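You operate a simulated robot arm through the tools that you are given. There is no shell and no other tool.

You run a simulated robot arm. Do the job below in one go: nothing can be reset, and whatever is moved stays where it is left.

## Task
Run some hot suds into the sink and put the green sponge in.
Fine: plug in first; a squirt of liquid, bottle back; tap off after, no spill. Set down upright: wash-up bottle.
Where things are to end (x, y in the base frame): green sponge within 0.06 m of [0.43, 0.45].

Only the result counts: the job must be done as asked and must still hold three seconds after the hand-in. Knocking over, shifting, dropping, spilling or breaking anything else fails it.

## Robot
A 7-joint arm with a two-finger parallel gripper, fixed in place. Base frame: the origin is at the foot of the arm, x ahead of it, y to its left, z up. Readings come in m, degrees, newtons and seconds.
Its first joint turns from -166.0 to 166.0 degrees. Payload 1.57 kg.
Tool frame: the origin (TCP) lies between the finger pads and is the grasp point; the fingertips stand 0.03 m ahead of it; z points along the fingers, y is the line along which they close. Largest opening 0.08 m; finger width 0.017, thickness 0.012; the body of the gripper, 0.04 by 0.082 m, starts 0.08 m behind the TCP.
Orientation is that of the tool frame in the base frame, as a unit quaternion [x, y, z, w]. With the fingers straight down and closing along the base's y, the tool's x points along the base's -x, its y along +y and its z along -z.

## Interface
- The arm moves only by the tool jog_arm. Its argument "steps" is a list of rows, each a list of 7 numbers: the shift along the tool's x, y, z in m, then the turn, a rotation vector about the tool's x, y, z in degrees, then the gripper command, from -1 (shut) to 1 (fully open), values between in proportion. In form: [[dx, dy, dz, wx, wy, wz, fingers], ...]. A call has 1 to 20 rows; each row shifts and turns the commanded pose from where the row before left it, along the tool's axes as they then stand. A row lasts 0.2 s, in which the tool goes at most 0.05 m and 8.6 degrees; a call with a longer step from one row to the next is refused whole, and so is a gripper value outside its range. A pose out of reach is approached as far as the arm can. The call stops where the force on the tool passes 90 N (or 10 N more than at its start, if that is more) or the arm is blocked; 0.2 s more then pass. Each finger travels about 0.153 m/s and halts on what it meets, pressing with about 37 N; the grip force reading is that of the motor and also rises with nothing between the fingers. The clock runs only during rows and for 0.2 s after the last one: add rows that do not move to give the fingers time. The reply holds the time, the measured pose of the TCP, the force on the tool along the base axes, the opening and the grip force, in the units named above and with some noise, with the torque about the TCP (base axes, N m) and any sound that the robot's microphone picked up.
- Cameras (640 x 400 px; columns grow to the right, rows downward): "scene" is fixed at [0.0508, 0.6503, 1.6411]; the picture's right is [-0.55, -0.84, 0.00], its down [-0.72, 0.47, -0.51] and it looks along [0.43, -0.28, -0.86] (base axes); focal length 312 px, centre (320, 200). "wrist" rides on the gripper at [0.072, -0.007, -0.122] in the tool frame; the picture's right is [0.09, 1.00, 0.00], its down [-0.84, 0.08, -0.54] and it looks along [-0.54, 0.05, 0.84] (tool axes); focal length 238 px, centre (320, 200). There is no depth. A picture from a camera that has moved, and an enlarged one, comes with that camera's place and axes in the base frame and with its lens.
- capture(camera): a new picture of that camera. No time passes.
- zoom(camera, box): a new picture of the part [left, top, right, bottom] of that camera's present view, enlarged. No time passes.
- sign_off(): hands the job in; it is judged then, once.

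Places have to be worked out from the pictures, the camera data and where the tool is seen. Open the gripper and draw the arm clear of the work before you hand the job in, unless the task says otherwise.

The tools are called after "Emit:" as a command line: name --pt "numbers of a row" for each row, then --argument value for the rest, lists and objects as JSON in quotes. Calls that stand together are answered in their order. jog_arm: Moves the arm, as the interface text tells. Its arguments: {"type":"object","properties":{"steps":{"type":"array"}},"required":["steps"]} The other tools are called the same way: capture (camera) takes a picture; zoom (camera, box) takes an enlarged picture of a part of a camera's view; sign_off () hands the job in.

At the start:

```text
clock: 0.0
ee_pos: [0.3779, 0.2519, 1.1753]
ee_rot: [0.001, 1.0, 0.0, -0.001]
contact_force: [-0.6, 0.1, 0.6]
wrist_torque: [0.0, 0.02, 0.03]
opening: 0.0798
grip_force: 0.1
```

scene: 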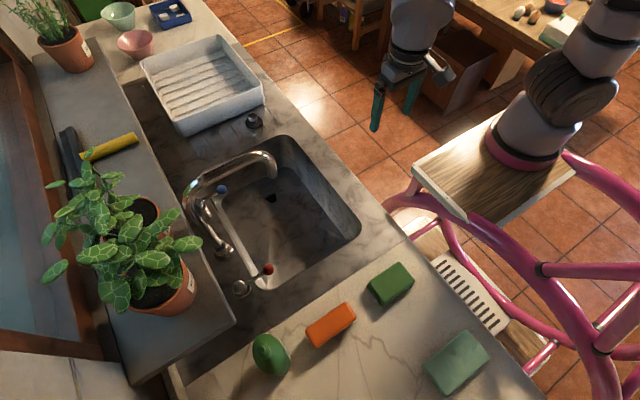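
wrist: 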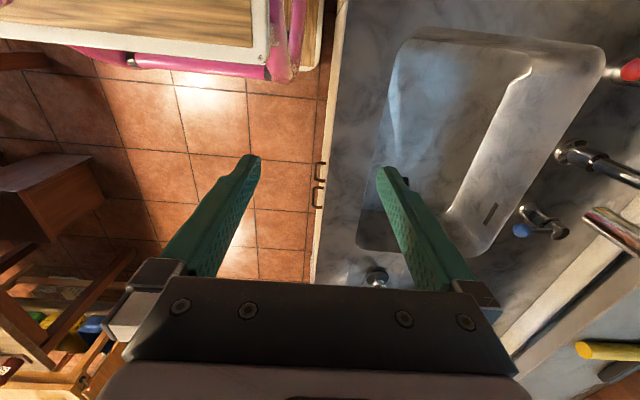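

The starting pictures show the sink with a mixer tap, a stopper-like knob on the counter, bottle and sponges near the front. I'll zoom in on several parts before moving anything.

Emit:
zoom --camera "scene" --box '[160, 100, 380, 310]'

Emit:
zoom --camera "scene" --box '[220, 240, 520, 400]'

Emit:
zoom --camera "scene" --box '[0, 100, 260, 340]'

Emit:
zoom --camera "scene" --box '[0, 0, 280, 140]'

```text
1.90 times, centred on (270, 205) of scene
camera zoom: at [0.0508, 0.6503, 1.6411], right [-0.55, -0.84, 0.0], down [-0.72, 0.47, -0.51], along [0.43, -0.28, -0.86], focal length 595 px, centre (415, 190)
```

zoom: 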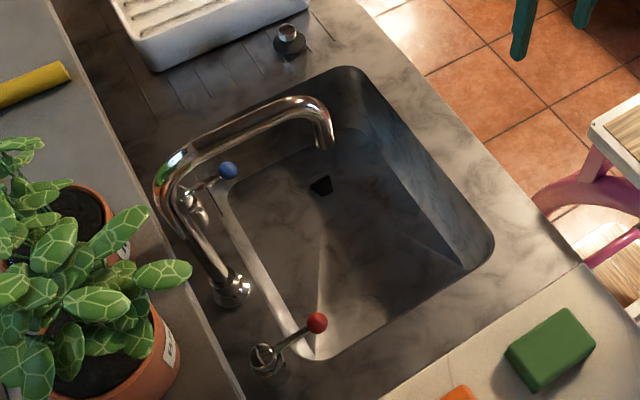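

```text
2.13 times, centred on (370, 320) of scene
camera zoom: at [0.0508, 0.6503, 1.6411], right [-0.55, -0.84, 0.0], down [-0.72, 0.47, -0.51], along [0.43, -0.28, -0.86], focal length 666 px, centre (213, -56)
```

zoom: 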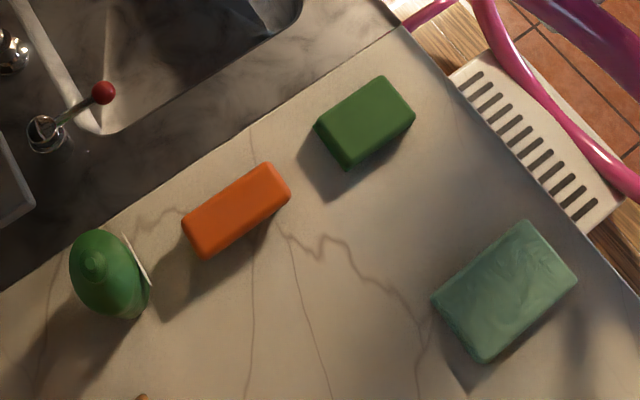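

```text
1.67 times, centred on (130, 220) of scene
camera zoom: at [0.0508, 0.6503, 1.6411], right [-0.55, -0.84, 0.0], down [-0.72, 0.47, -0.51], along [0.43, -0.28, -0.86], focal length 521 px, centre (637, 167)
```

zoom: 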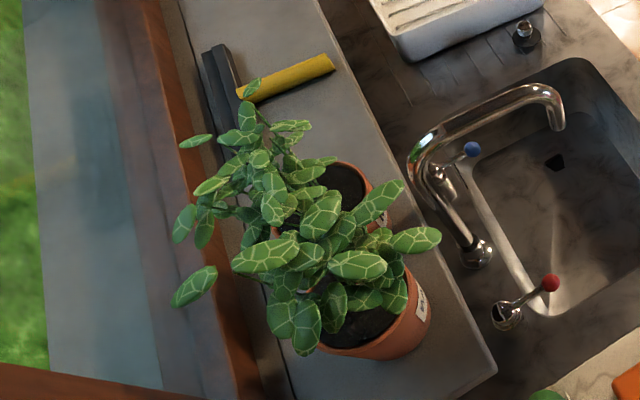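

```text
2.29 times, centred on (140, 70) of scene
camera zoom: at [0.0508, 0.6503, 1.6411], right [-0.55, -0.84, 0.0], down [-0.72, 0.47, -0.51], along [0.43, -0.28, -0.86], focal length 714 px, centre (731, 497)
```

zoom: 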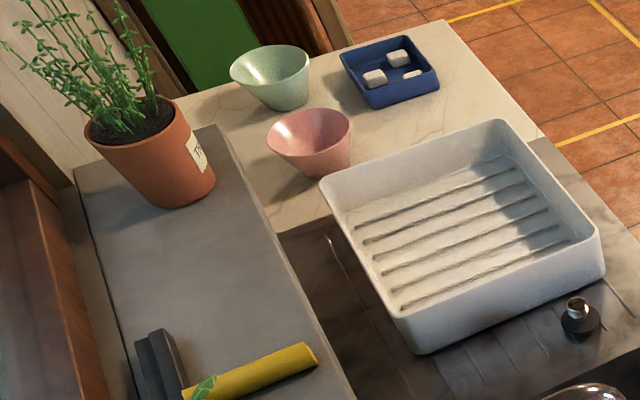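

I'll look closely at the arm's surroundings and at the wrist view too.

Emit:
zoom --camera "scene" --box '[360, 0, 640, 200]'

Emit:
zoom --camera "scene" --box '[380, 140, 640, 400]'

Emit:
zoom --camera "wrist" --box '[330, 0, 640, 200]'

Emit:
zoom --camera "wrist" --box '[330, 180, 640, 400]'

```text
2.00 times, centred on (500, 100) of scene
camera zoom: at [0.0508, 0.6503, 1.6411], right [-0.55, -0.84, 0.0], down [-0.72, 0.47, -0.51], along [0.43, -0.28, -0.86], focal length 625 px, centre (-40, 400)
```

zoom: 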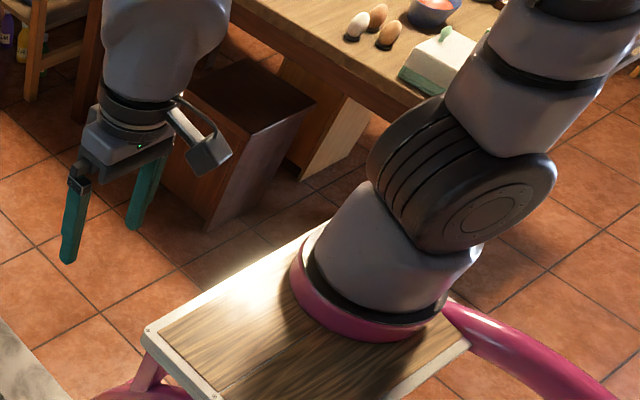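

```text
1.54 times, centred on (510, 270) of scene
camera zoom: at [0.0508, 0.6503, 1.6411], right [-0.55, -0.84, 0.0], down [-0.72, 0.47, -0.51], along [0.43, -0.28, -0.86], focal length 480 px, centre (28, 92)
```

zoom: 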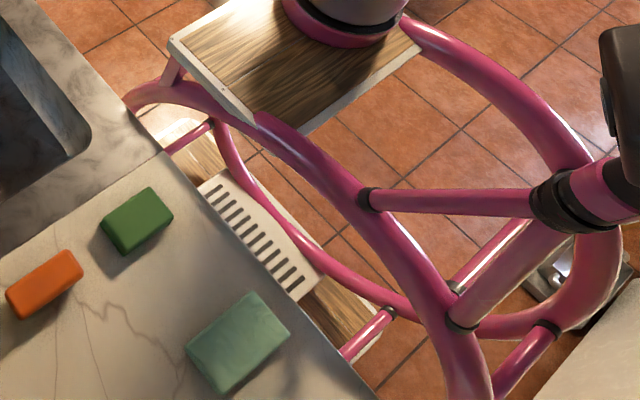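

```text
2.00 times, centred on (485, 100) of wrist
camera zoom: at [0.3069, 0.2449, 1.2969], right [-0.09, 1.0, 0.0], down [0.84, 0.08, 0.54], along [0.54, 0.05, -0.84], focal length 477 px, centre (-10, 400)
```

zoom: 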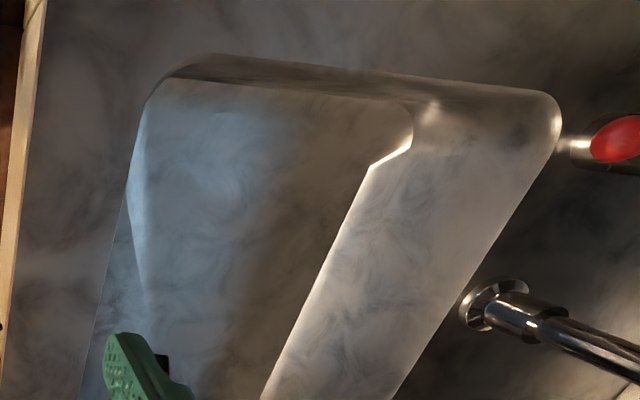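

```text
1.82 times, centred on (485, 290) of wrist
camera zoom: at [0.3069, 0.2449, 1.2969], right [-0.09, 1.0, 0.0], down [0.84, 0.08, 0.54], along [0.54, 0.05, -0.84], focal length 433 px, centre (20, 36)
```

zoom: 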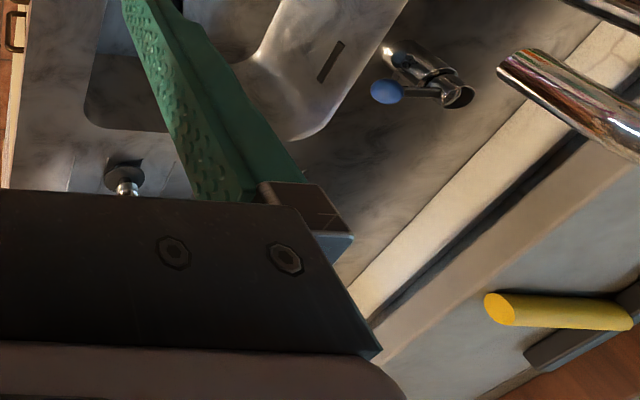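

The stopper (black bung with a metal knob) triangulates to about (0.77, 0.43, 0.91), the drain to about (0.586, 0.495, 0.75), and the hot red ball to about (0.297, 0.625, 0.973). I'll move the arm a little for a better view of the taps and sink.

Emit:
jog_arm --pt "0.0156 0.0336 -0.009 0 0 0 1" --pt "0.0156 0.0336 -0.009 0 0 0 1" --pt "0.0156 0.0336 -0.009 0 0 0 1" --pt "0.0156 0.0336 -0.009 0 0 0 1" --pt "0.0156 0.0336 -0.009 0 0 0 1" --pt "0 0 0 0 0 0 1"

Emit:
capture --camera "wrist"

Emit:
capture --camera "scene"

```text
clock: 1.4
ee_pos: [0.2997, 0.4199, 1.2208]
ee_rot: [0.0, 1.0, 0.0, -0.001]
contact_force: [0.1, -0.2, 0.0]
wrist_torque: [0.0, 0.01, -0.01]
opening: 0.0799
grip_force: 0.0
```

```text
taken
camera wrist: at [0.2279, 0.4116, 1.3418], right [-0.09, 1.0, 0.0], down [0.84, 0.08, 0.54], along [0.54, 0.05, -0.84], focal length 238 px, centre (320, 200)
```

wrist: 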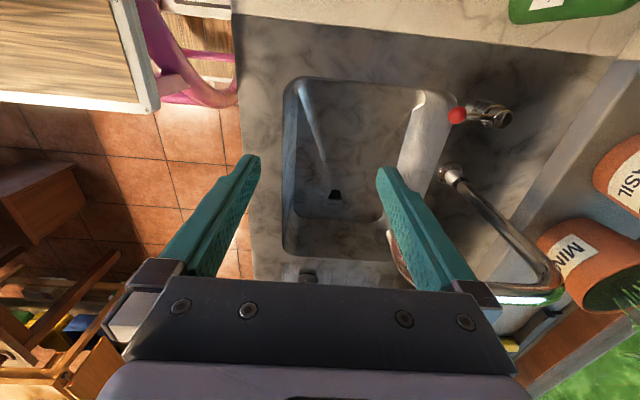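

```text
taken
```

scene: 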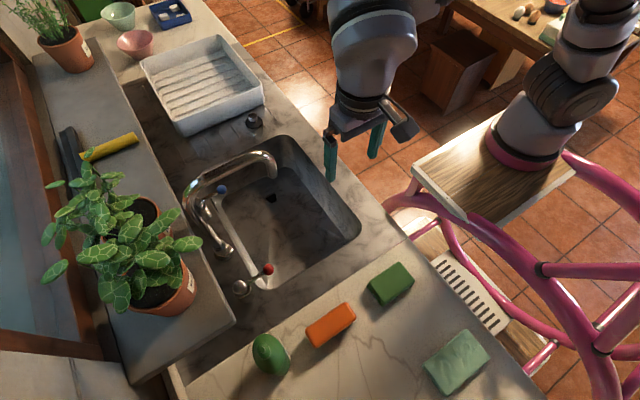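

The arm responds as commanded. I'll zoom the wrist view on taps, drain and bottle.

Emit:
zoom --camera "wrist" --box '[400, 70, 600, 300]'

Emit:
zoom --camera "wrist" --box '[250, 60, 470, 300]'

Emit:
zoom --camera "wrist" --box '[0, 0, 260, 160]'

```text
1.74 times, centred on (500, 185) of wrist
camera zoom: at [0.2279, 0.4116, 1.3418], right [-0.09, 1.0, 0.0], down [0.84, 0.08, 0.54], along [0.54, 0.05, -0.84], focal length 414 px, centre (7, 226)
```

zoom: 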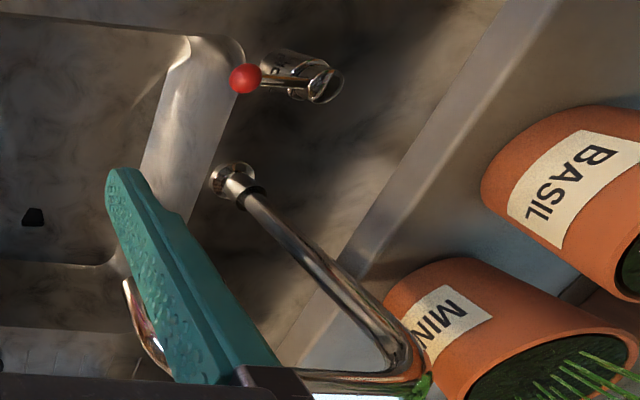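

```text
1.67 times, centred on (360, 180) of wrist
camera zoom: at [0.2279, 0.4116, 1.3418], right [-0.09, 1.0, 0.0], down [0.84, 0.08, 0.54], along [0.54, 0.05, -0.84], focal length 397 px, centre (253, 233)
```

zoom: 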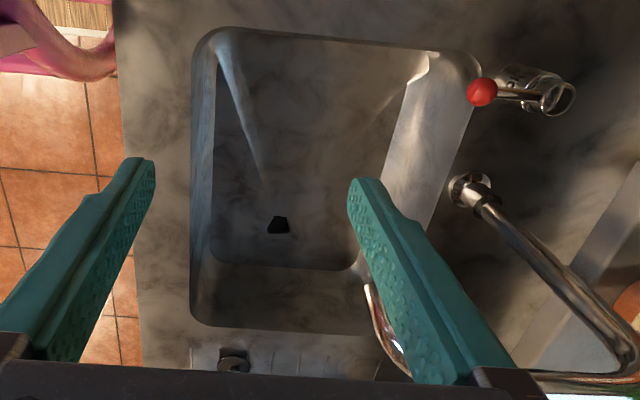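

```text
2.46 times, centred on (130, 80) of wrist
camera zoom: at [0.2279, 0.4116, 1.3418], right [-0.09, 1.0, 0.0], down [0.84, 0.08, 0.54], along [0.54, 0.05, -0.84], focal length 587 px, centre (788, 495)
```

zoom: 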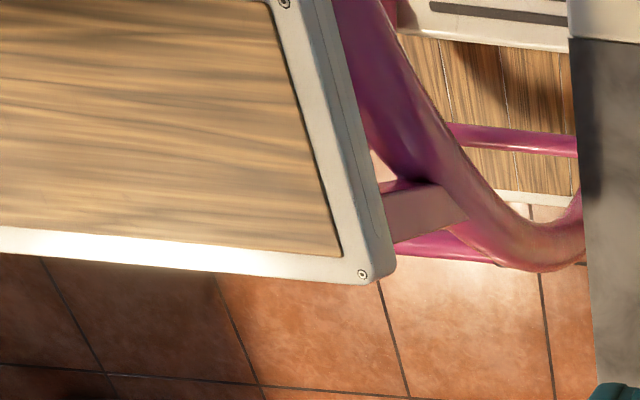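

Measured: spout stands at (0.42, 0.69) up to z≈1.17 with its outlet at about (0.427, 0.525, 1.097); the hot pillar is at (0.293, 0.695) with its lever pointing toward -y. Next I go over the stopper for a close look.

Emit:
jog_arm --pt "0 -0.04 0 0 0 0 1" --pt "-0.04 0 0.01 0 0 0 1" --pt "-0.04 0 0.01 0 0 0 1" --pt "-0.04 0 0.01 0 0 0 1" --pt "-0.04 0 0.01 0 0 0 1" --pt "-0.04 0 0.01 0 0 0 1" --pt "-0.04 0 0.01 0 0 0 1" --pt "-0.04 0 0.01 0 0 0 1" --pt "-0.04 0 0.01 0 0 0 1" --pt "-0.04 0 0.01 0 0 0 1" --pt "-0.04 0 0.01 0 0 0 1" --pt "0 0.02 0 0 0 0 1"

Emit:
capture --camera "wrist"

Emit:
capture --camera "scene"

```text
clock: 4.0
ee_pos: [0.7004, 0.3996, 1.1204]
ee_rot: [0.0, 1.0, 0.001, 0.0]
contact_force: [-0.2, 0.4, 0.6]
wrist_torque: [0.0, -0.02, 0.0]
opening: 0.08
grip_force: 0.1
```

```text
taken
camera wrist: at [0.6294, 0.3911, 1.2418], right [-0.09, 1.0, 0.0], down [0.84, 0.08, 0.54], along [0.54, 0.05, -0.84], focal length 238 px, centre (320, 200)
```

wrist: 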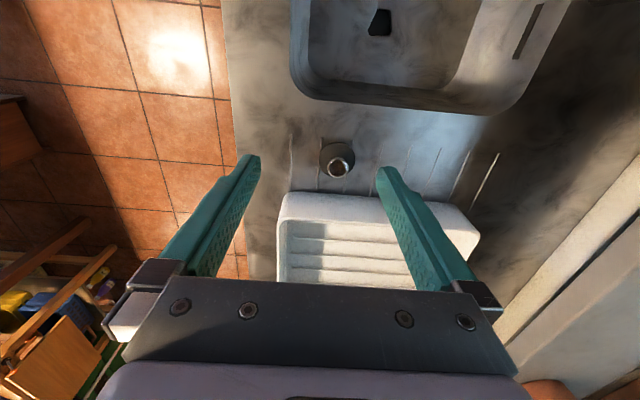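

```text
taken
```

scene: 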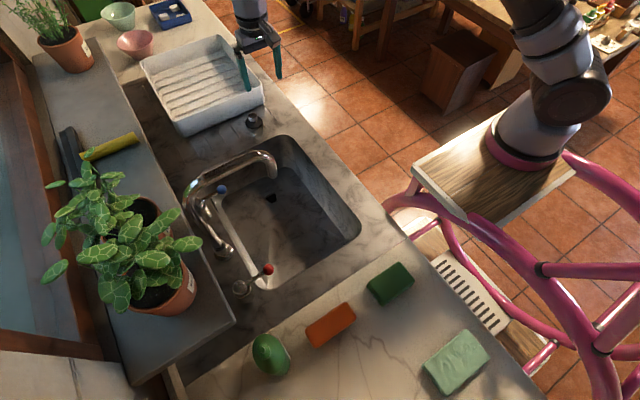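

Emit:
zoom --camera "wrist" --box '[270, 110, 410, 200]'

Emit:
zoom --camera "wrist" --box '[290, 0, 570, 120]'

Emit:
zoom --camera "scene" --box '[220, 90, 300, 150]'

```text
4.44 times, centred on (340, 155) of wrist
camera zoom: at [0.6294, 0.3911, 1.2418], right [-0.09, 1.0, 0.0], down [0.84, 0.08, 0.54], along [0.54, 0.05, -0.84], focal length 1059 px, centre (231, 400)
```

zoom: 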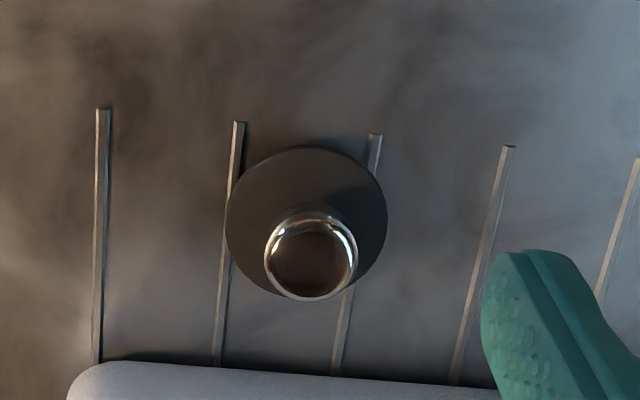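

```text
2.29 times, centred on (430, 60) of wrist
camera zoom: at [0.6294, 0.3911, 1.2418], right [-0.09, 1.0, 0.0], down [0.84, 0.08, 0.54], along [0.54, 0.05, -0.84], focal length 545 px, centre (69, 520)
```

zoom: 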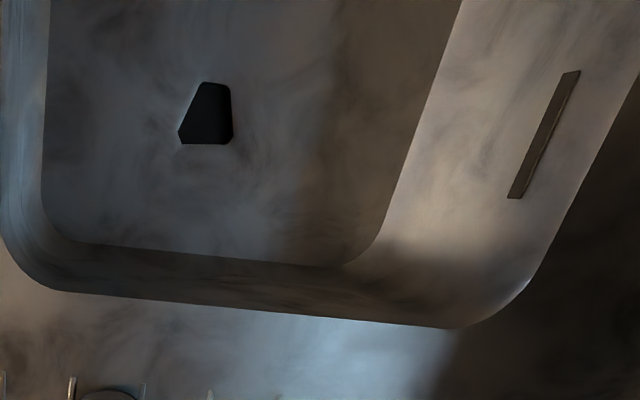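

```text
6.67 times, centred on (260, 120) of scene
camera zoom: at [0.0508, 0.6503, 1.6411], right [-0.55, -0.84, 0.0], down [-0.72, 0.47, -0.51], along [0.43, -0.28, -0.86], focal length 2082 px, centre (720, 733)
```

zoom: 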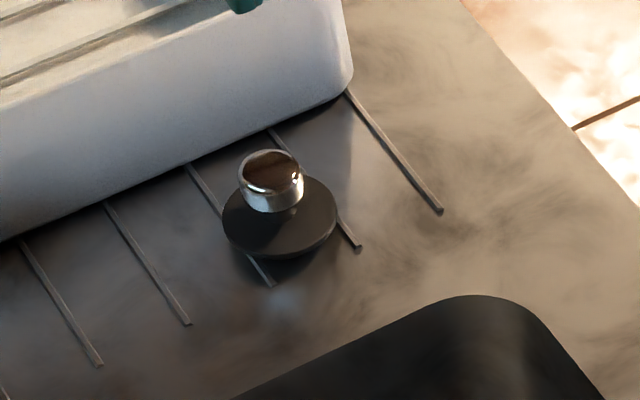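

The drain mark looks polygonal; I'll zoom further on it and on the stopper to be sure what they are.

Emit:
zoom --camera "wrist" --box '[355, 0, 405, 45]'

Emit:
zoom --camera "scene" --box '[245, 175, 300, 220]'

Emit:
zoom --camera "scene" --box '[190, 170, 290, 310]'

```text
8.89 times, centred on (380, 22) of wrist
camera zoom: at [0.6294, 0.3911, 1.2418], right [-0.09, 1.0, 0.0], down [0.84, 0.08, 0.54], along [0.54, 0.05, -0.84], focal length 2119 px, centre (-213, 1778)
```

zoom: 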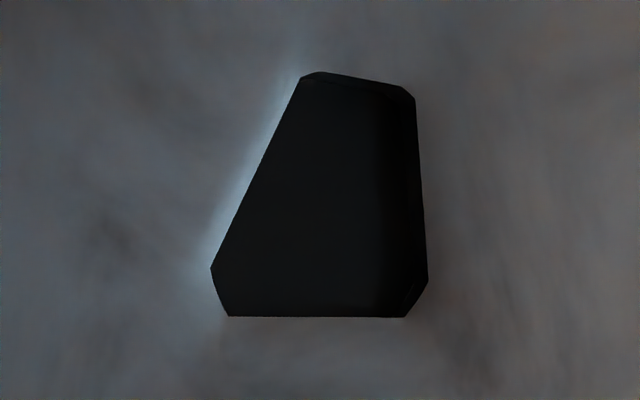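

```text
8.89 times, centred on (272, 198) of scene
camera zoom: at [0.0508, 0.6503, 1.6411], right [-0.55, -0.84, 0.0], down [-0.72, 0.47, -0.51], along [0.43, -0.28, -0.86], focal length 2776 px, centre (742, 222)
```

zoom: 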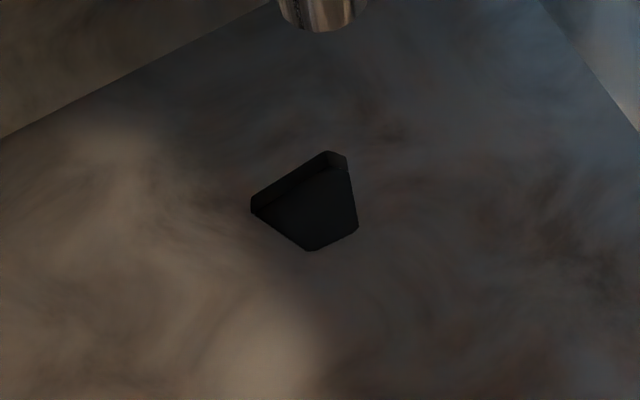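

```text
2.86 times, centred on (240, 240) of scene
camera zoom: at [0.0508, 0.6503, 1.6411], right [-0.55, -0.84, 0.0], down [-0.72, 0.47, -0.51], along [0.43, -0.28, -0.86], focal length 892 px, centre (549, 86)
```

zoom: 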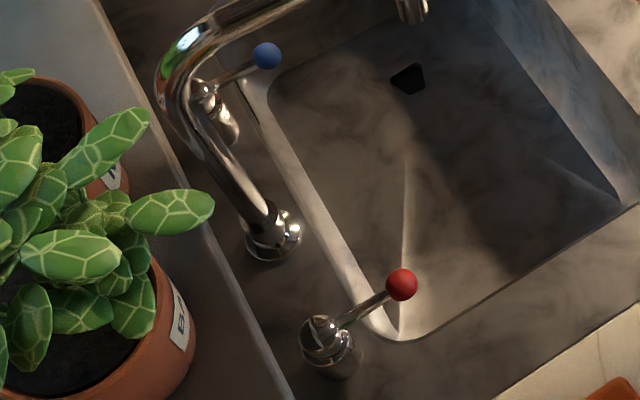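

The drain is a keyed trapezoid hole (wide side toward +x, centre about (0.586, 0.490)), so the stopper's underside is probably keyed as well. I'll lower and tilt the wrist so its camera looks low under the stopper's disc.

Emit:
jog_arm --pt "0 0 0.04 0 0 0 1" --pt "0 0 0.04 0 0 0 1" --pt "0 0 0.03 0 0 0 1" --pt "0 0 0 0 -8.4 0 1" --pt "0 0 0 0 -8.4 0 1" --pt "0 0 0 0 -8.4 0 1" --pt "0 0 0 0 -8.4 0 1" --pt "0 0 0 0 -8.4 0 1" --pt "0 0 0 0 -8.4 0 1" --pt "0 0 0 0 0 0 1"

Emit:
capture --camera "wrist"

Emit:
capture --camera "scene"

```text
clock: 6.2
ee_pos: [0.6992, 0.401, 1.009]
ee_rot: [0.0, 0.904, 0.001, 0.427]
contact_force: [-0.6, -0.4, 0.6]
wrist_torque: [0.03, 0.02, 0.0]
opening: 0.0802
grip_force: 0.1
```

```text
taken
camera wrist: at [0.5599, 0.3931, 1.0319], right [-0.06, 1.0, -0.07], down [0.11, 0.08, 0.99], along [0.99, 0.05, -0.12], focal length 238 px, centre (320, 200)
```

wrist: 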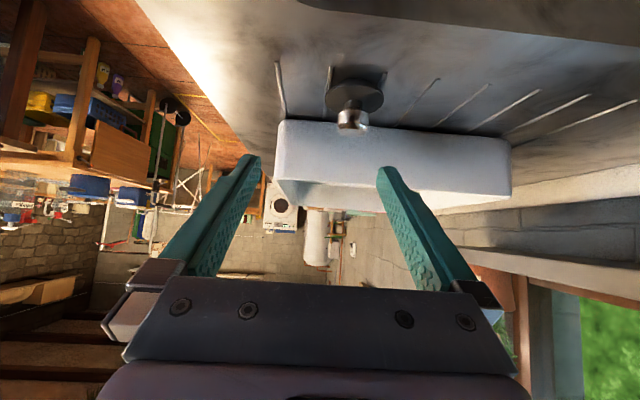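

```text
taken
```

scene: 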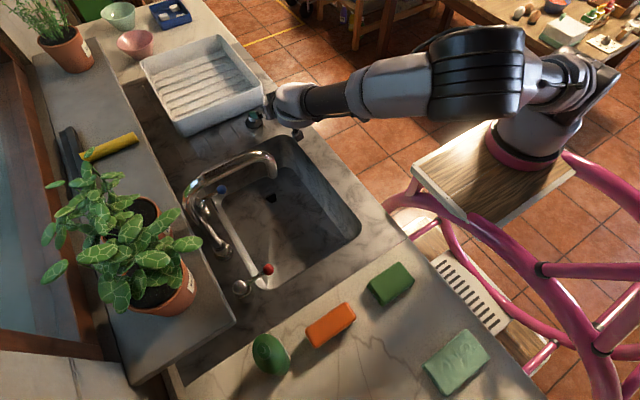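

Emit:
zoom --camera "wrist" --box '[310, 60, 400, 140]'

```text
5.00 times, centred on (355, 100) of wrist
camera zoom: at [0.5599, 0.3931, 1.0319], right [-0.06, 1.0, -0.07], down [0.11, 0.08, 0.99], along [0.99, 0.05, -0.12], focal length 1192 px, centre (145, 700)
```

zoom: 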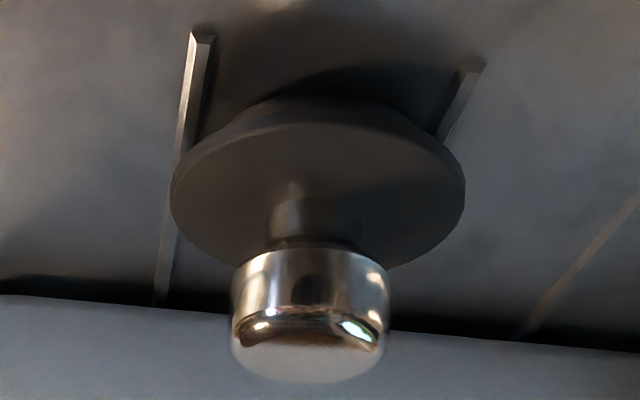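

The underside prism shows at the upper edge of the disc in this upside-down view. I'll zoom in closer to get its facets.

Emit:
zoom --camera "wrist" --box '[330, 70, 380, 100]'

Emit:
zoom --camera "wrist" --box '[336, 72, 376, 92]'

```text
12.80 times, centred on (355, 85) of wrist
camera zoom: at [0.5599, 0.3931, 1.0319], right [-0.06, 1.0, -0.07], down [0.11, 0.08, 0.99], along [0.99, 0.05, -0.12], focal length 3051 px, centre (-128, 1672)
```

zoom: 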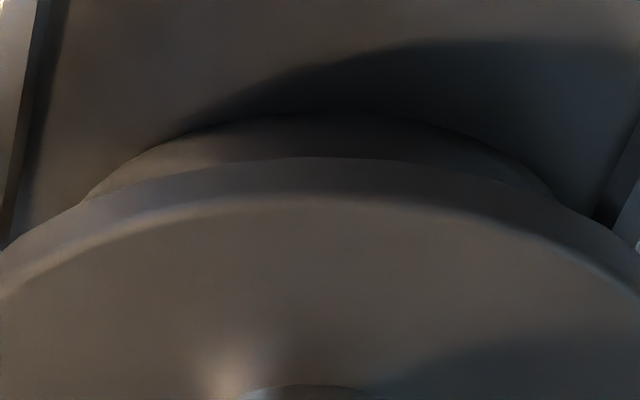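

```text
16.00 times, centred on (356, 82) of wrist
camera zoom: at [0.5599, 0.3931, 1.0319], right [-0.06, 1.0, -0.07], down [0.11, 0.08, 0.99], along [0.99, 0.05, -0.12], focal length 3814 px, centre (-256, 2088)
```

zoom: 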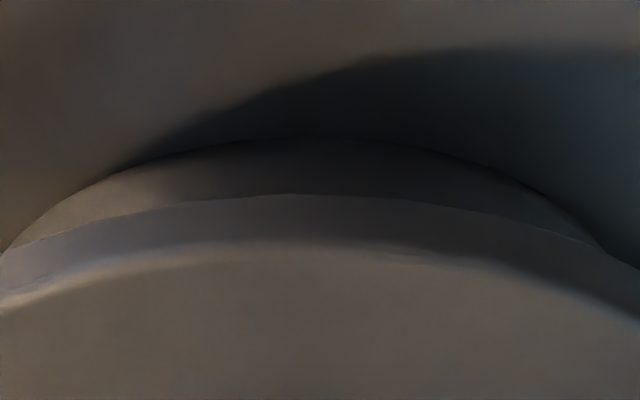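

The underside is a plain round taper, so yaw doesn't matter. The stopper's knob is centred about (0.770, 0.429), knob top z≈0.939, disc top ≈0.91. I'll return upright and hover over it.

Emit:
jog_arm --pt "0 0 0 0 8.4 0 1" --pt "0 0 0 0 8.4 0 1" --pt "0 0 0 0 8.4 0 1" --pt "0 0 0 0 8.4 0 1" --pt "0 0 0 0 8.4 0 1" --pt "0 0 0 0 8.4 0 1" --pt "-0.0355 0.014 -0.01 0 0 0 1" --pt "-0.0355 0.014 0 0 0 0 1" --pt "0 0 0 0 0 0 1"

Emit:
capture --camera "wrist"

Emit:
zoom --camera "scene" --box '[200, 50, 320, 150]'

```text
clock: 8.2
ee_pos: [0.772, 0.4297, 1.0204]
ee_rot: [-0.002, 1.0, 0.0, 0.0]
contact_force: [-0.6, 0.1, 0.3]
wrist_torque: [0.01, 0.01, 0.0]
opening: 0.0797
grip_force: 0.1
```

```text
taken
camera wrist: at [0.7003, 0.4218, 1.1421], right [-0.09, 1.0, 0.0], down [0.84, 0.08, 0.54], along [0.54, 0.05, -0.84], focal length 238 px, centre (320, 200)
```

wrist: 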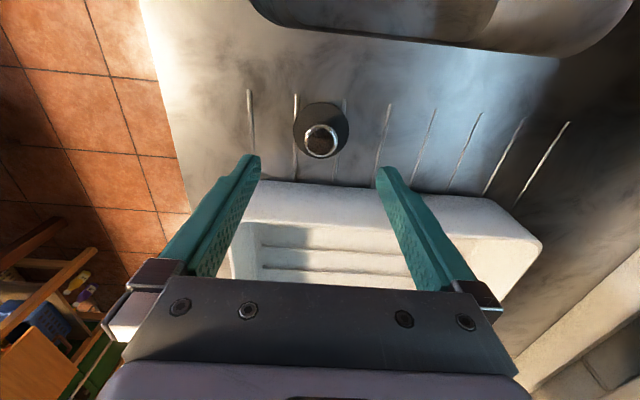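

```text
4.00 times, centred on (260, 100) of scene
camera zoom: at [0.0508, 0.6503, 1.6411], right [-0.55, -0.84, 0.0], down [-0.72, 0.47, -0.51], along [0.43, -0.28, -0.86], focal length 1249 px, centre (560, 600)
```

zoom: 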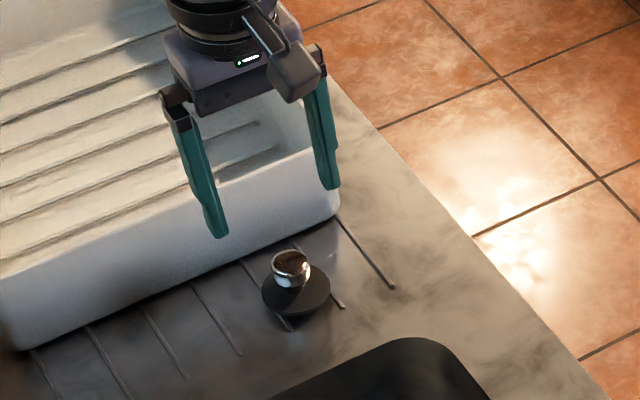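

The knob lies between the fingers at about (0.769, 0.428). I'll descend to TCP z≈0.945 and close gently on it.

Emit:
jog_arm --pt "0.003 -0.001 0.025 0 0 0 1" --pt "0 0 0.025 0 0 0 1" --pt "0 0 0.0145 0 0 0 1" --pt "0 0 0.01 0 0 0 1" --pt "0 0 0 0 0 0 0.3" --pt "0 0 0 0 0 0 -0.2" --pt "0 0 0 0 0 0 -1" --pt "0 0 0 0 0 0 -1"

Emit:
capture --camera "wrist"

Emit:
zoom --camera "scene" --box '[200, 70, 320, 150]'

```text
clock: 10.0
ee_pos: [0.7682, 0.4274, 0.9471]
ee_rot: [0.0, 1.0, 0.0, 0.0]
contact_force: [0.1, 1.3, 2.2]
wrist_torque: [-0.04, -0.01, 0.0]
opening: 0.0281
grip_force: 37.0
```

```text
taken
camera wrist: at [0.6962, 0.4198, 1.0682], right [-0.09, 1.0, 0.0], down [0.84, 0.08, 0.54], along [0.54, 0.05, -0.84], focal length 238 px, centre (320, 200)
```

wrist: 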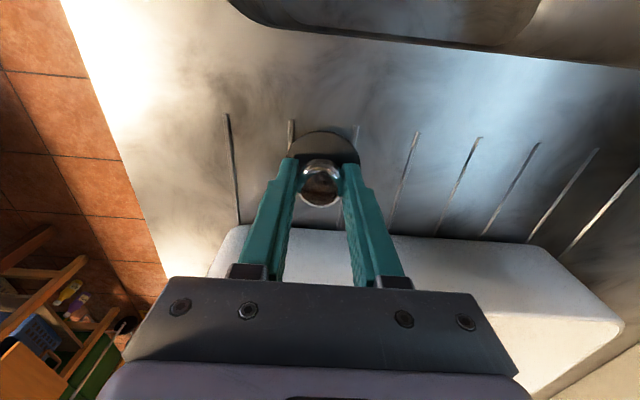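

```text
5.00 times, centred on (260, 110) of scene
camera zoom: at [0.0508, 0.6503, 1.6411], right [-0.55, -0.84, 0.0], down [-0.72, 0.47, -0.51], along [0.43, -0.28, -0.86], focal length 1562 px, centre (620, 650)
```

zoom: 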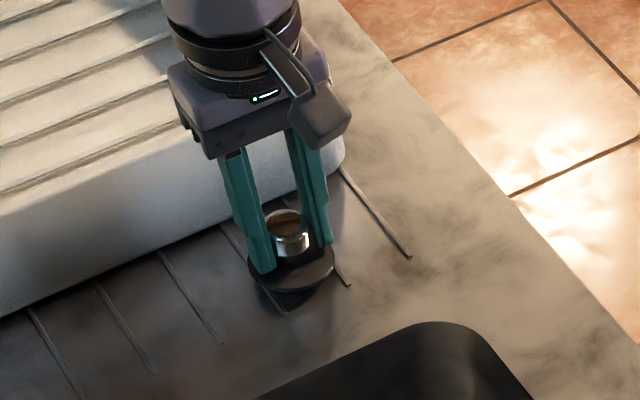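

The knob is gripped (opening 28 mm). I'll lift it and carry it to hover over the drain.

Emit:
jog_arm --pt "0 0 -0.02 0 0 0 -1" --pt "0 0 -0.035 0 0 0 -1" --pt "0 0 -0.045 0 0 0 -1" --pt "0.0364 0.0126 0 0 0 0 -1" --pt "0.0364 0.0126 0 0 0 0 -1" --pt "0.0364 0.0126 0 0 0 0 -1" --pt "0.0364 0.0126 0 0 0 0 -1" --pt "0.0364 0.0126 0 0 0 0 -1" --pt "0 0 0 0 0 0 -1"

Emit:
capture --camera "wrist"

Emit:
capture --camera "scene"

```text
clock: 12.0
ee_pos: [0.5851, 0.4927, 1.0429]
ee_rot: [0.0, 1.0, 0.0, 0.0]
contact_force: [0.1, -0.3, 0.1]
wrist_torque: [-0.01, -0.01, 0.02]
opening: 0.0002
grip_force: 21.0
```

```text
taken
camera wrist: at [0.5134, 0.4851, 1.1654], right [-0.09, 1.0, 0.0], down [0.84, 0.08, 0.54], along [0.54, 0.05, -0.84], focal length 238 px, centre (320, 200)
```

wrist: 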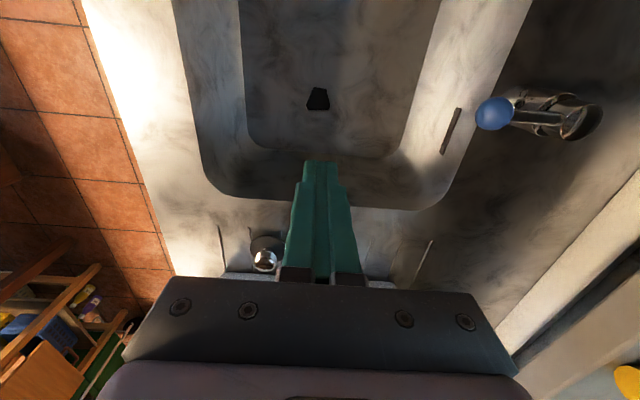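

```text
taken
```

scene: 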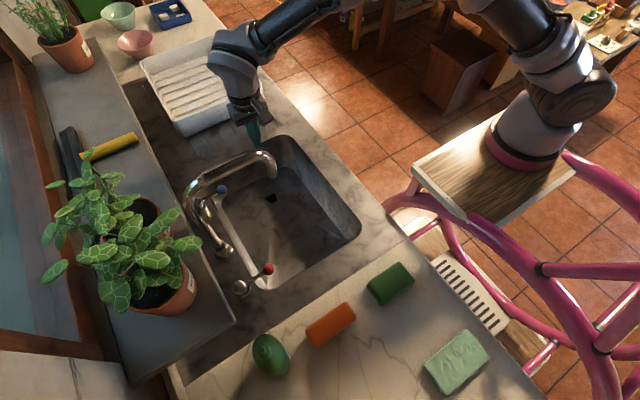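

The stopper slipped out of the fingers during the lift and still stands at its old spot (0.768, 0.429). I'll go back and grip it lower down and lift more slowly.

Emit:
jog_arm --pt "-0.0366 -0.0128 0 0 0 0 1" --pt "-0.0366 -0.0128 0 0 0 0 1" --pt "-0.0366 -0.0128 0 0 0 0 1" --pt "-0.0366 -0.0128 0 0 0 0 1" --pt "-0.0366 -0.0128 0 0 0 0 1" --pt "0 0 0.03 0 0 0 1" --pt "0 0 0.03 0 0 0 1" --pt "0 0 0.03 0 0 0 1" --pt "0 0 0.008 0 0 0 1" --pt "0 0 0 0 0 0 1"

Emit:
capture --camera "wrist"

Emit:
zoom --camera "scene" --box '[220, 80, 300, 140]'

```text
clock: 14.2
ee_pos: [0.7706, 0.4271, 0.9473]
ee_rot: [0.0, 1.0, 0.0, 0.0]
contact_force: [0.2, 0.4, -0.3]
wrist_torque: [0.0, 0.01, 0.03]
opening: 0.08
grip_force: 0.1
```

```text
taken
camera wrist: at [0.6993, 0.4195, 1.0701], right [-0.09, 1.0, 0.0], down [0.84, 0.08, 0.54], along [0.54, 0.05, -0.84], focal length 238 px, centre (320, 200)
```

wrist: 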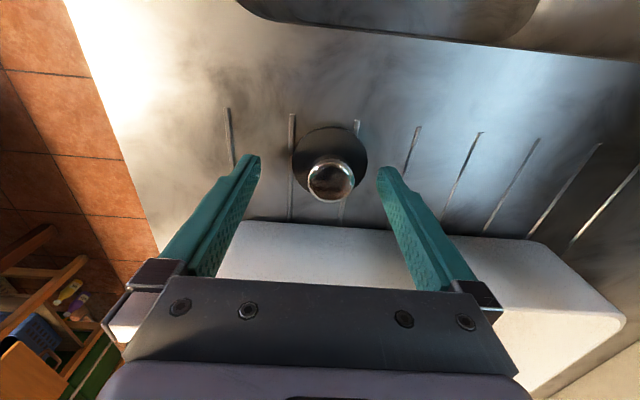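

```text
6.67 times, centred on (260, 110) of scene
camera zoom: at [0.0508, 0.6503, 1.6411], right [-0.55, -0.84, 0.0], down [-0.72, 0.47, -0.51], along [0.43, -0.28, -0.86], focal length 2082 px, centre (720, 800)
```

zoom: 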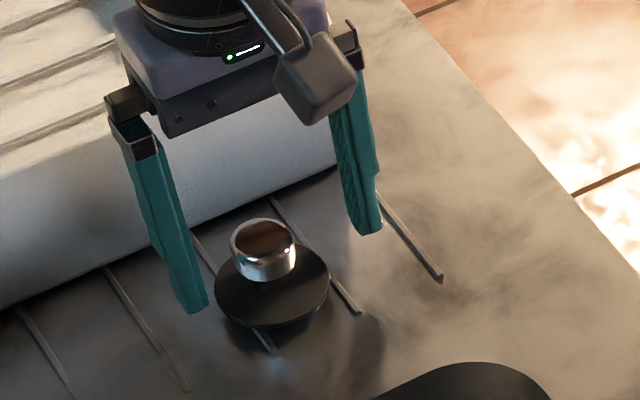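

The knob sits about 4–5 mm toward +y of the TCP. I'll centre, narrow the fingers to 40 mm, and feel downward for the disc.

Emit:
jog_arm --pt "0.0024 0.0045 0 0 0 0 1" --pt "0 0 0 0 0 0 0.4" --pt "0 0 0 0 0 0 0.05" --pt "0 0 0.002 0 0 0 0.05" --pt "0 0 0.002 0 0 0 0.05" --pt "0 0 0 0 0 0 0.05"

Emit:
capture --camera "wrist"

Emit:
zoom --camera "scene" --box '[230, 90, 290, 140]'

```text
clock: 15.6
ee_pos: [0.7662, 0.4322, 0.9443]
ee_rot: [0.0, 1.0, 0.0, 0.0]
contact_force: [0.4, 0.4, -0.4]
wrist_torque: [0.01, 0.02, 0.0]
opening: 0.0422
grip_force: 0.2
```

```text
taken
camera wrist: at [0.6958, 0.4244, 1.0656], right [-0.09, 1.0, 0.0], down [0.84, 0.08, 0.54], along [0.54, 0.05, -0.84], focal length 238 px, centre (320, 200)
```

wrist: 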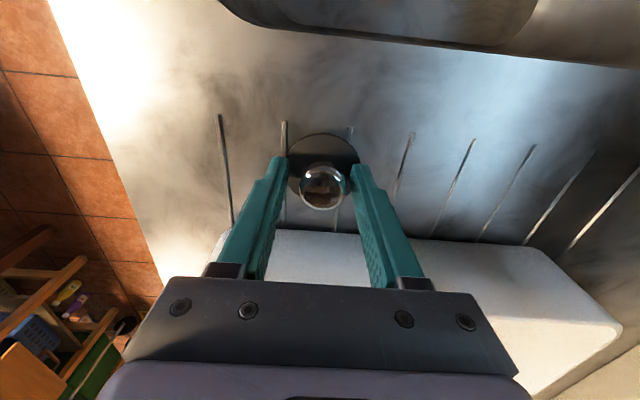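

```text
8.00 times, centred on (260, 115) of scene
camera zoom: at [0.0508, 0.6503, 1.6411], right [-0.55, -0.84, 0.0], down [-0.72, 0.47, -0.51], along [0.43, -0.28, -0.86], focal length 2499 px, centre (800, 880)
```

zoom: 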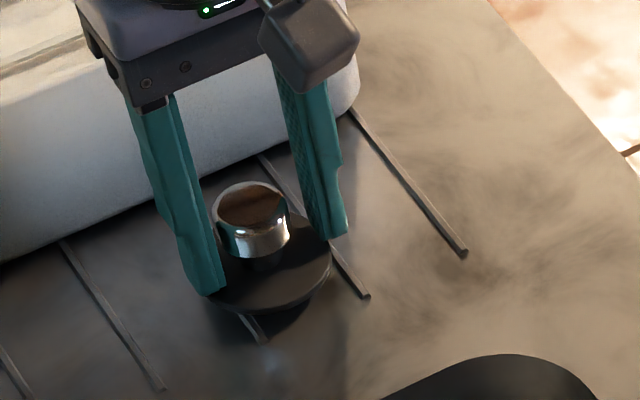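

Centred well. I continue down in 2 mm steps, watching for contact with the disc.

Emit:
jog_arm --pt "0 0 0.002 0 0 0 0.05" --pt "0 0 0.002 0 0 0 0.05" --pt "0 0 0 0 0 0 0.05"

Emit:
zoom --camera "scene" --box '[230, 90, 290, 140]'

```text
clock: 16.4
ee_pos: [0.7674, 0.4317, 0.9422]
ee_rot: [0.0, 1.0, 0.001, 0.002]
contact_force: [0.0, -1.7, 27.8]
wrist_torque: [-0.06, 0.01, -0.02]
opening: 0.0418
grip_force: 0.1
```

```text
8.00 times, centred on (260, 115) of scene
camera zoom: at [0.0508, 0.6503, 1.6411], right [-0.55, -0.84, 0.0], down [-0.72, 0.47, -0.51], along [0.43, -0.28, -0.86], focal length 2499 px, centre (800, 880)
```

zoom: 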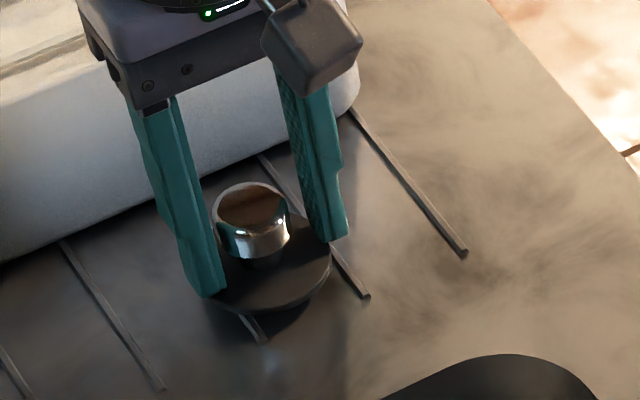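

The tips touch the disc (28 N). I'll back off about 2.5 mm, close firmly, and lift slowly by a few centimetres.

Emit:
jog_arm --pt "0 0 -0.0028 0 0 0 0.05" --pt "0 0 0 0 0 0 -0.3" --pt "0 0 0 0 0 0 -1" --pt "0 0 0 0 0 0 -1" --pt "0 0 0 0 0 0 -1"

Emit:
jog_arm --pt "0 0 -0.003 0 0 0 -1" --pt "0 0 -0.004 0 0 0 -1" --pt "0 0 -0.005 0 0 0 -1" --pt "0 0 -0.005 0 0 0 -1" --pt "0 0 0 0 0 0 -1"

Emit:
zoom --camera "scene" --box '[230, 90, 290, 140]'

Emit:
capture --camera "wrist"

```text
clock: 17.6
ee_pos: [0.7656, 0.4313, 0.9427]
ee_rot: [0.0, 1.0, -0.001, 0.0]
contact_force: [-2.2, 0.8, 18.6]
wrist_torque: [0.0, -0.01, -0.05]
opening: 0.028
grip_force: 36.8
```

```text
clock: 18.8
ee_pos: [0.7678, 0.4314, 0.9598]
ee_rot: [-0.002, 1.0, 0.0, 0.0]
contact_force: [-0.2, 0.0, -0.3]
wrist_torque: [-0.03, -0.02, -0.03]
opening: 0.0281
grip_force: 36.5
```

```text
8.00 times, centred on (260, 115) of scene
camera zoom: at [0.0508, 0.6503, 1.6411], right [-0.55, -0.84, 0.0], down [-0.72, 0.47, -0.51], along [0.43, -0.28, -0.86], focal length 2499 px, centre (800, 880)
```

zoom: 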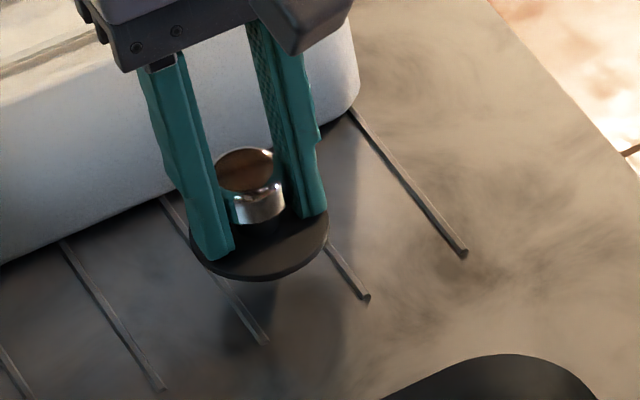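

```text
taken
camera wrist: at [0.6953, 0.4243, 1.0815], right [-0.09, 1.0, 0.0], down [0.84, 0.08, 0.54], along [0.54, 0.05, -0.84], focal length 238 px, centre (320, 200)
```

wrist: 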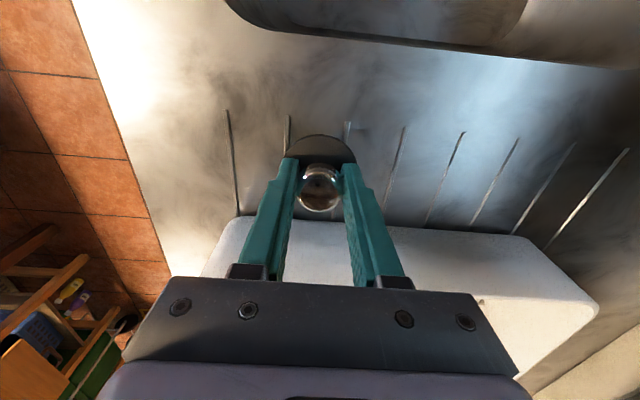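

The stopper is up with the knob held. I'll raise further and move it slowly to above the drain.

Emit:
jog_arm --pt "0 0 -0.008 0 0 0 -1" --pt "0 0 -0.012 0 0 0 -1" --pt "0 0 -0.015 0 0 0 -1" --pt "0 0 -0.015 0 0 0 -1" --pt "0 0 -0.01 0 0 0 -1" --pt "0.009 0.003 0 0 0 0 -1" --pt "0.0185 0.006 0 0 0 0 -1" --pt "0.0185 0.006 0 0 0 0 -1" --pt "0.0185 0.006 0 0 0 0 -1" --pt "0.0185 0.006 0 0 0 0 -1" --pt "0.0185 0.006 0 0 0 0 -1" --pt "0.0185 0.006 0 0 0 0 -1" --pt "0.0185 0.006 0 0 0 0 -1" --pt "0.0185 0.006 0 0 0 0 -1" --pt "0.0185 0.006 0 0 0 0 -1" --pt "0.007 0.002 0 0 0 0 -1" --pt "0 0 0 0 0 0 -1"

Emit:
capture --camera "wrist"

Emit:
capture --camera "scene"

```text
clock: 22.4
ee_pos: [0.5839, 0.49, 1.0195]
ee_rot: [-0.001, 1.0, 0.0, 0.0]
contact_force: [0.4, 0.2, -0.2]
wrist_torque: [0.0, -0.03, 0.01]
opening: 0.0282
grip_force: 36.7
```

```text
taken
camera wrist: at [0.5125, 0.4837, 1.141], right [-0.09, 1.0, 0.0], down [0.84, 0.08, 0.54], along [0.54, 0.05, -0.84], focal length 238 px, centre (320, 200)
```

wrist: 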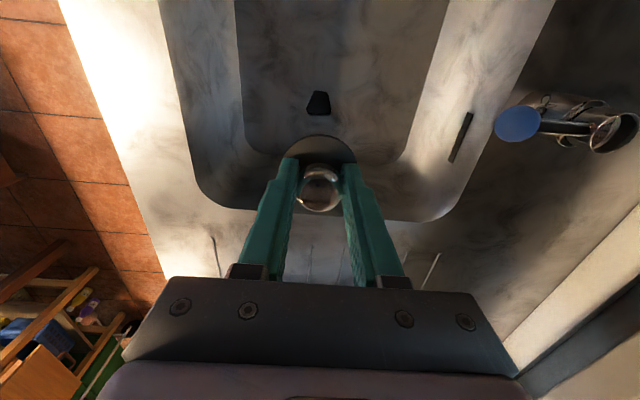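

```text
taken
```

scene: 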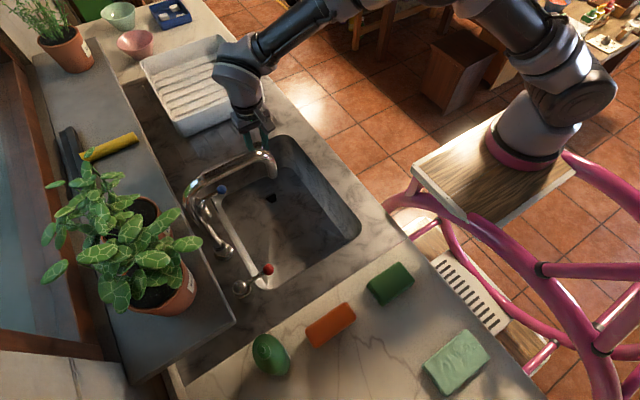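

The drain is at (0.586, 0.489, 0.752). Since its outline is a trapezoid, I want certainty about the stopper's underside before inserting. I'll raise the stopper above the sink and tilt its bottom toward the scene camera.

Emit:
jog_arm --pt "0.003 -0.002 -0.015 0 0 0 -1" --pt "0.006 -0.005 -0.025 0 0 0 -1" --pt "0.006 -0.005 -0.028 0 0 0 -1" --pt "0.006 -0.005 -0.028 0 0 0 -1" --pt "0.006 -0.005 -0.028 0 0 0 -1" --pt "0.006 -0.005 -0.028 0 0 0 -1" --pt "0.006 -0.005 -0.028 0 0 0 -1" --pt "0.006 -0.005 -0.028 0 0 0 -1" --pt "0.006 -0.005 -0.028 0 0 0 -1" --pt "0.006 -0.005 -0.028 0 0 0 -1" --pt "0.006 -0.005 -0.028 0 0 0 -1" --pt "0.006 -0.005 -0.028 0 0 0 -1" --pt "0.006 -0.005 -0.028 0 0 0 -1" --pt "0.006 -0.005 -0.028 0 0 0 -1" --pt "0.006 -0.005 -0.02 0 0 0 -1" --pt "0 0 0 0 0 0 -1"

Emit:
jog_arm --pt "0 0 0 -1.93 3.74 0 -1" --pt "0 0 0 -3.4 6.7 0 -1" --pt "0 0 0 -3.4 6.7 0 -1" --pt "0 0 0 -3.4 6.7 0 -1" --pt "0 0 0 -3.4 6.7 0 -1" --pt "0 0 0 -3.4 6.7 0 -1" --pt "0 0 0 -3.4 6.7 0 -1" --pt "0 0 0 0 0 0 -1"

Emit:
capture --camera "scene"

```text
clock: 25.8
ee_pos: [0.4968, 0.4179, 1.4157]
ee_rot: [-0.002, 1.0, -0.001, 0.001]
contact_force: [-0.3, -0.1, -1.0]
wrist_torque: [-0.02, 0.02, 0.01]
opening: 0.028
grip_force: 37.4
```

```text
clock: 27.6
ee_pos: [0.4976, 0.4175, 1.416]
ee_rot: [-0.001, 0.909, 0.188, -0.373]
contact_force: [-0.1, 0.6, -0.7]
wrist_torque: [0.01, 0.01, 0.0]
opening: 0.0281
grip_force: 37.1
```

```text
taken
```

scene: 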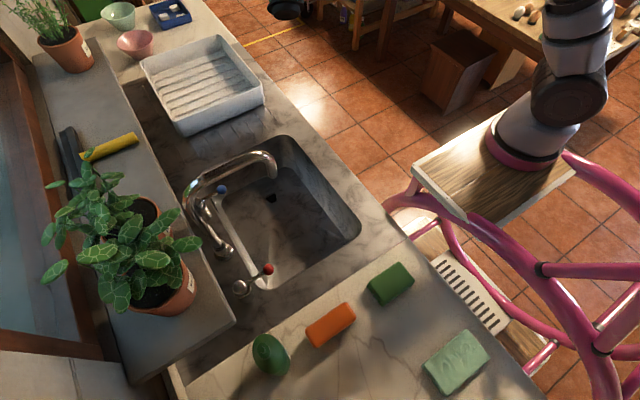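

The stopper's bottom is just at the top edge of the view. I'll advance along the tool axis by 8 cm to bring it into the picture.

Emit:
jog_arm --pt "-0.002 0.001 0.02 0 0 0 -1" --pt "-0.002 0.001 0.02 0 0 0 -1" --pt "-0.002 0.001 0.02 0 0 0 -1" --pt "-0.002 0.001 0.02 0 0 0 -1" --pt "0 0 0 0 0 0 -1"

Emit:
capture --camera "scene"

Emit:
zoom --camera "scene" --box '[230, 10, 330, 80]'

```text
clock: 28.8
ee_pos: [0.4502, 0.4504, 1.3584]
ee_rot: [0.0, 0.909, 0.189, -0.372]
contact_force: [-0.6, -0.4, -1.1]
wrist_torque: [0.0, 0.03, 0.03]
opening: 0.0281
grip_force: 37.1
```

```text
taken
```

scene: 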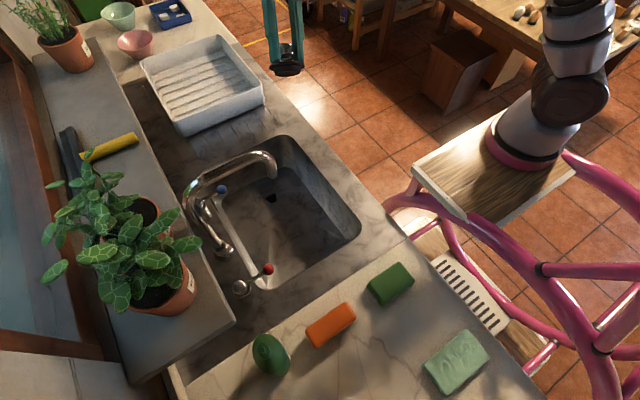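

```text
5.71 times, centred on (280, 45) of scene
camera zoom: at [0.0508, 0.6503, 1.6411], right [-0.55, -0.84, 0.0], down [-0.72, 0.47, -0.51], along [0.43, -0.28, -0.86], focal length 1785 px, centre (549, 1086)
```

zoom: 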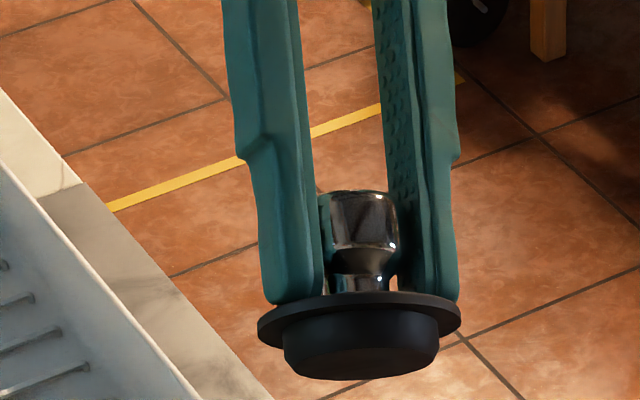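

I'll zoom closer on the underside.

Emit:
zoom --camera "scene" --box '[266, 52, 310, 80]'

```text
14.29 times, centred on (288, 66) of scene
camera zoom: at [0.0508, 0.6503, 1.6411], right [-0.55, -0.84, 0.0], down [-0.72, 0.47, -0.51], along [0.43, -0.28, -0.86], focal length 4462 px, centre (777, 2114)
```

zoom: 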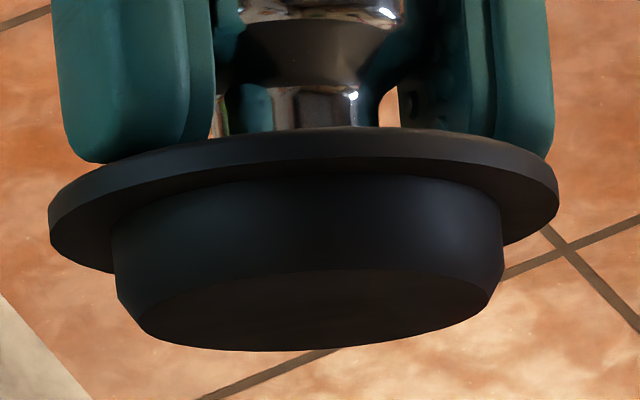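

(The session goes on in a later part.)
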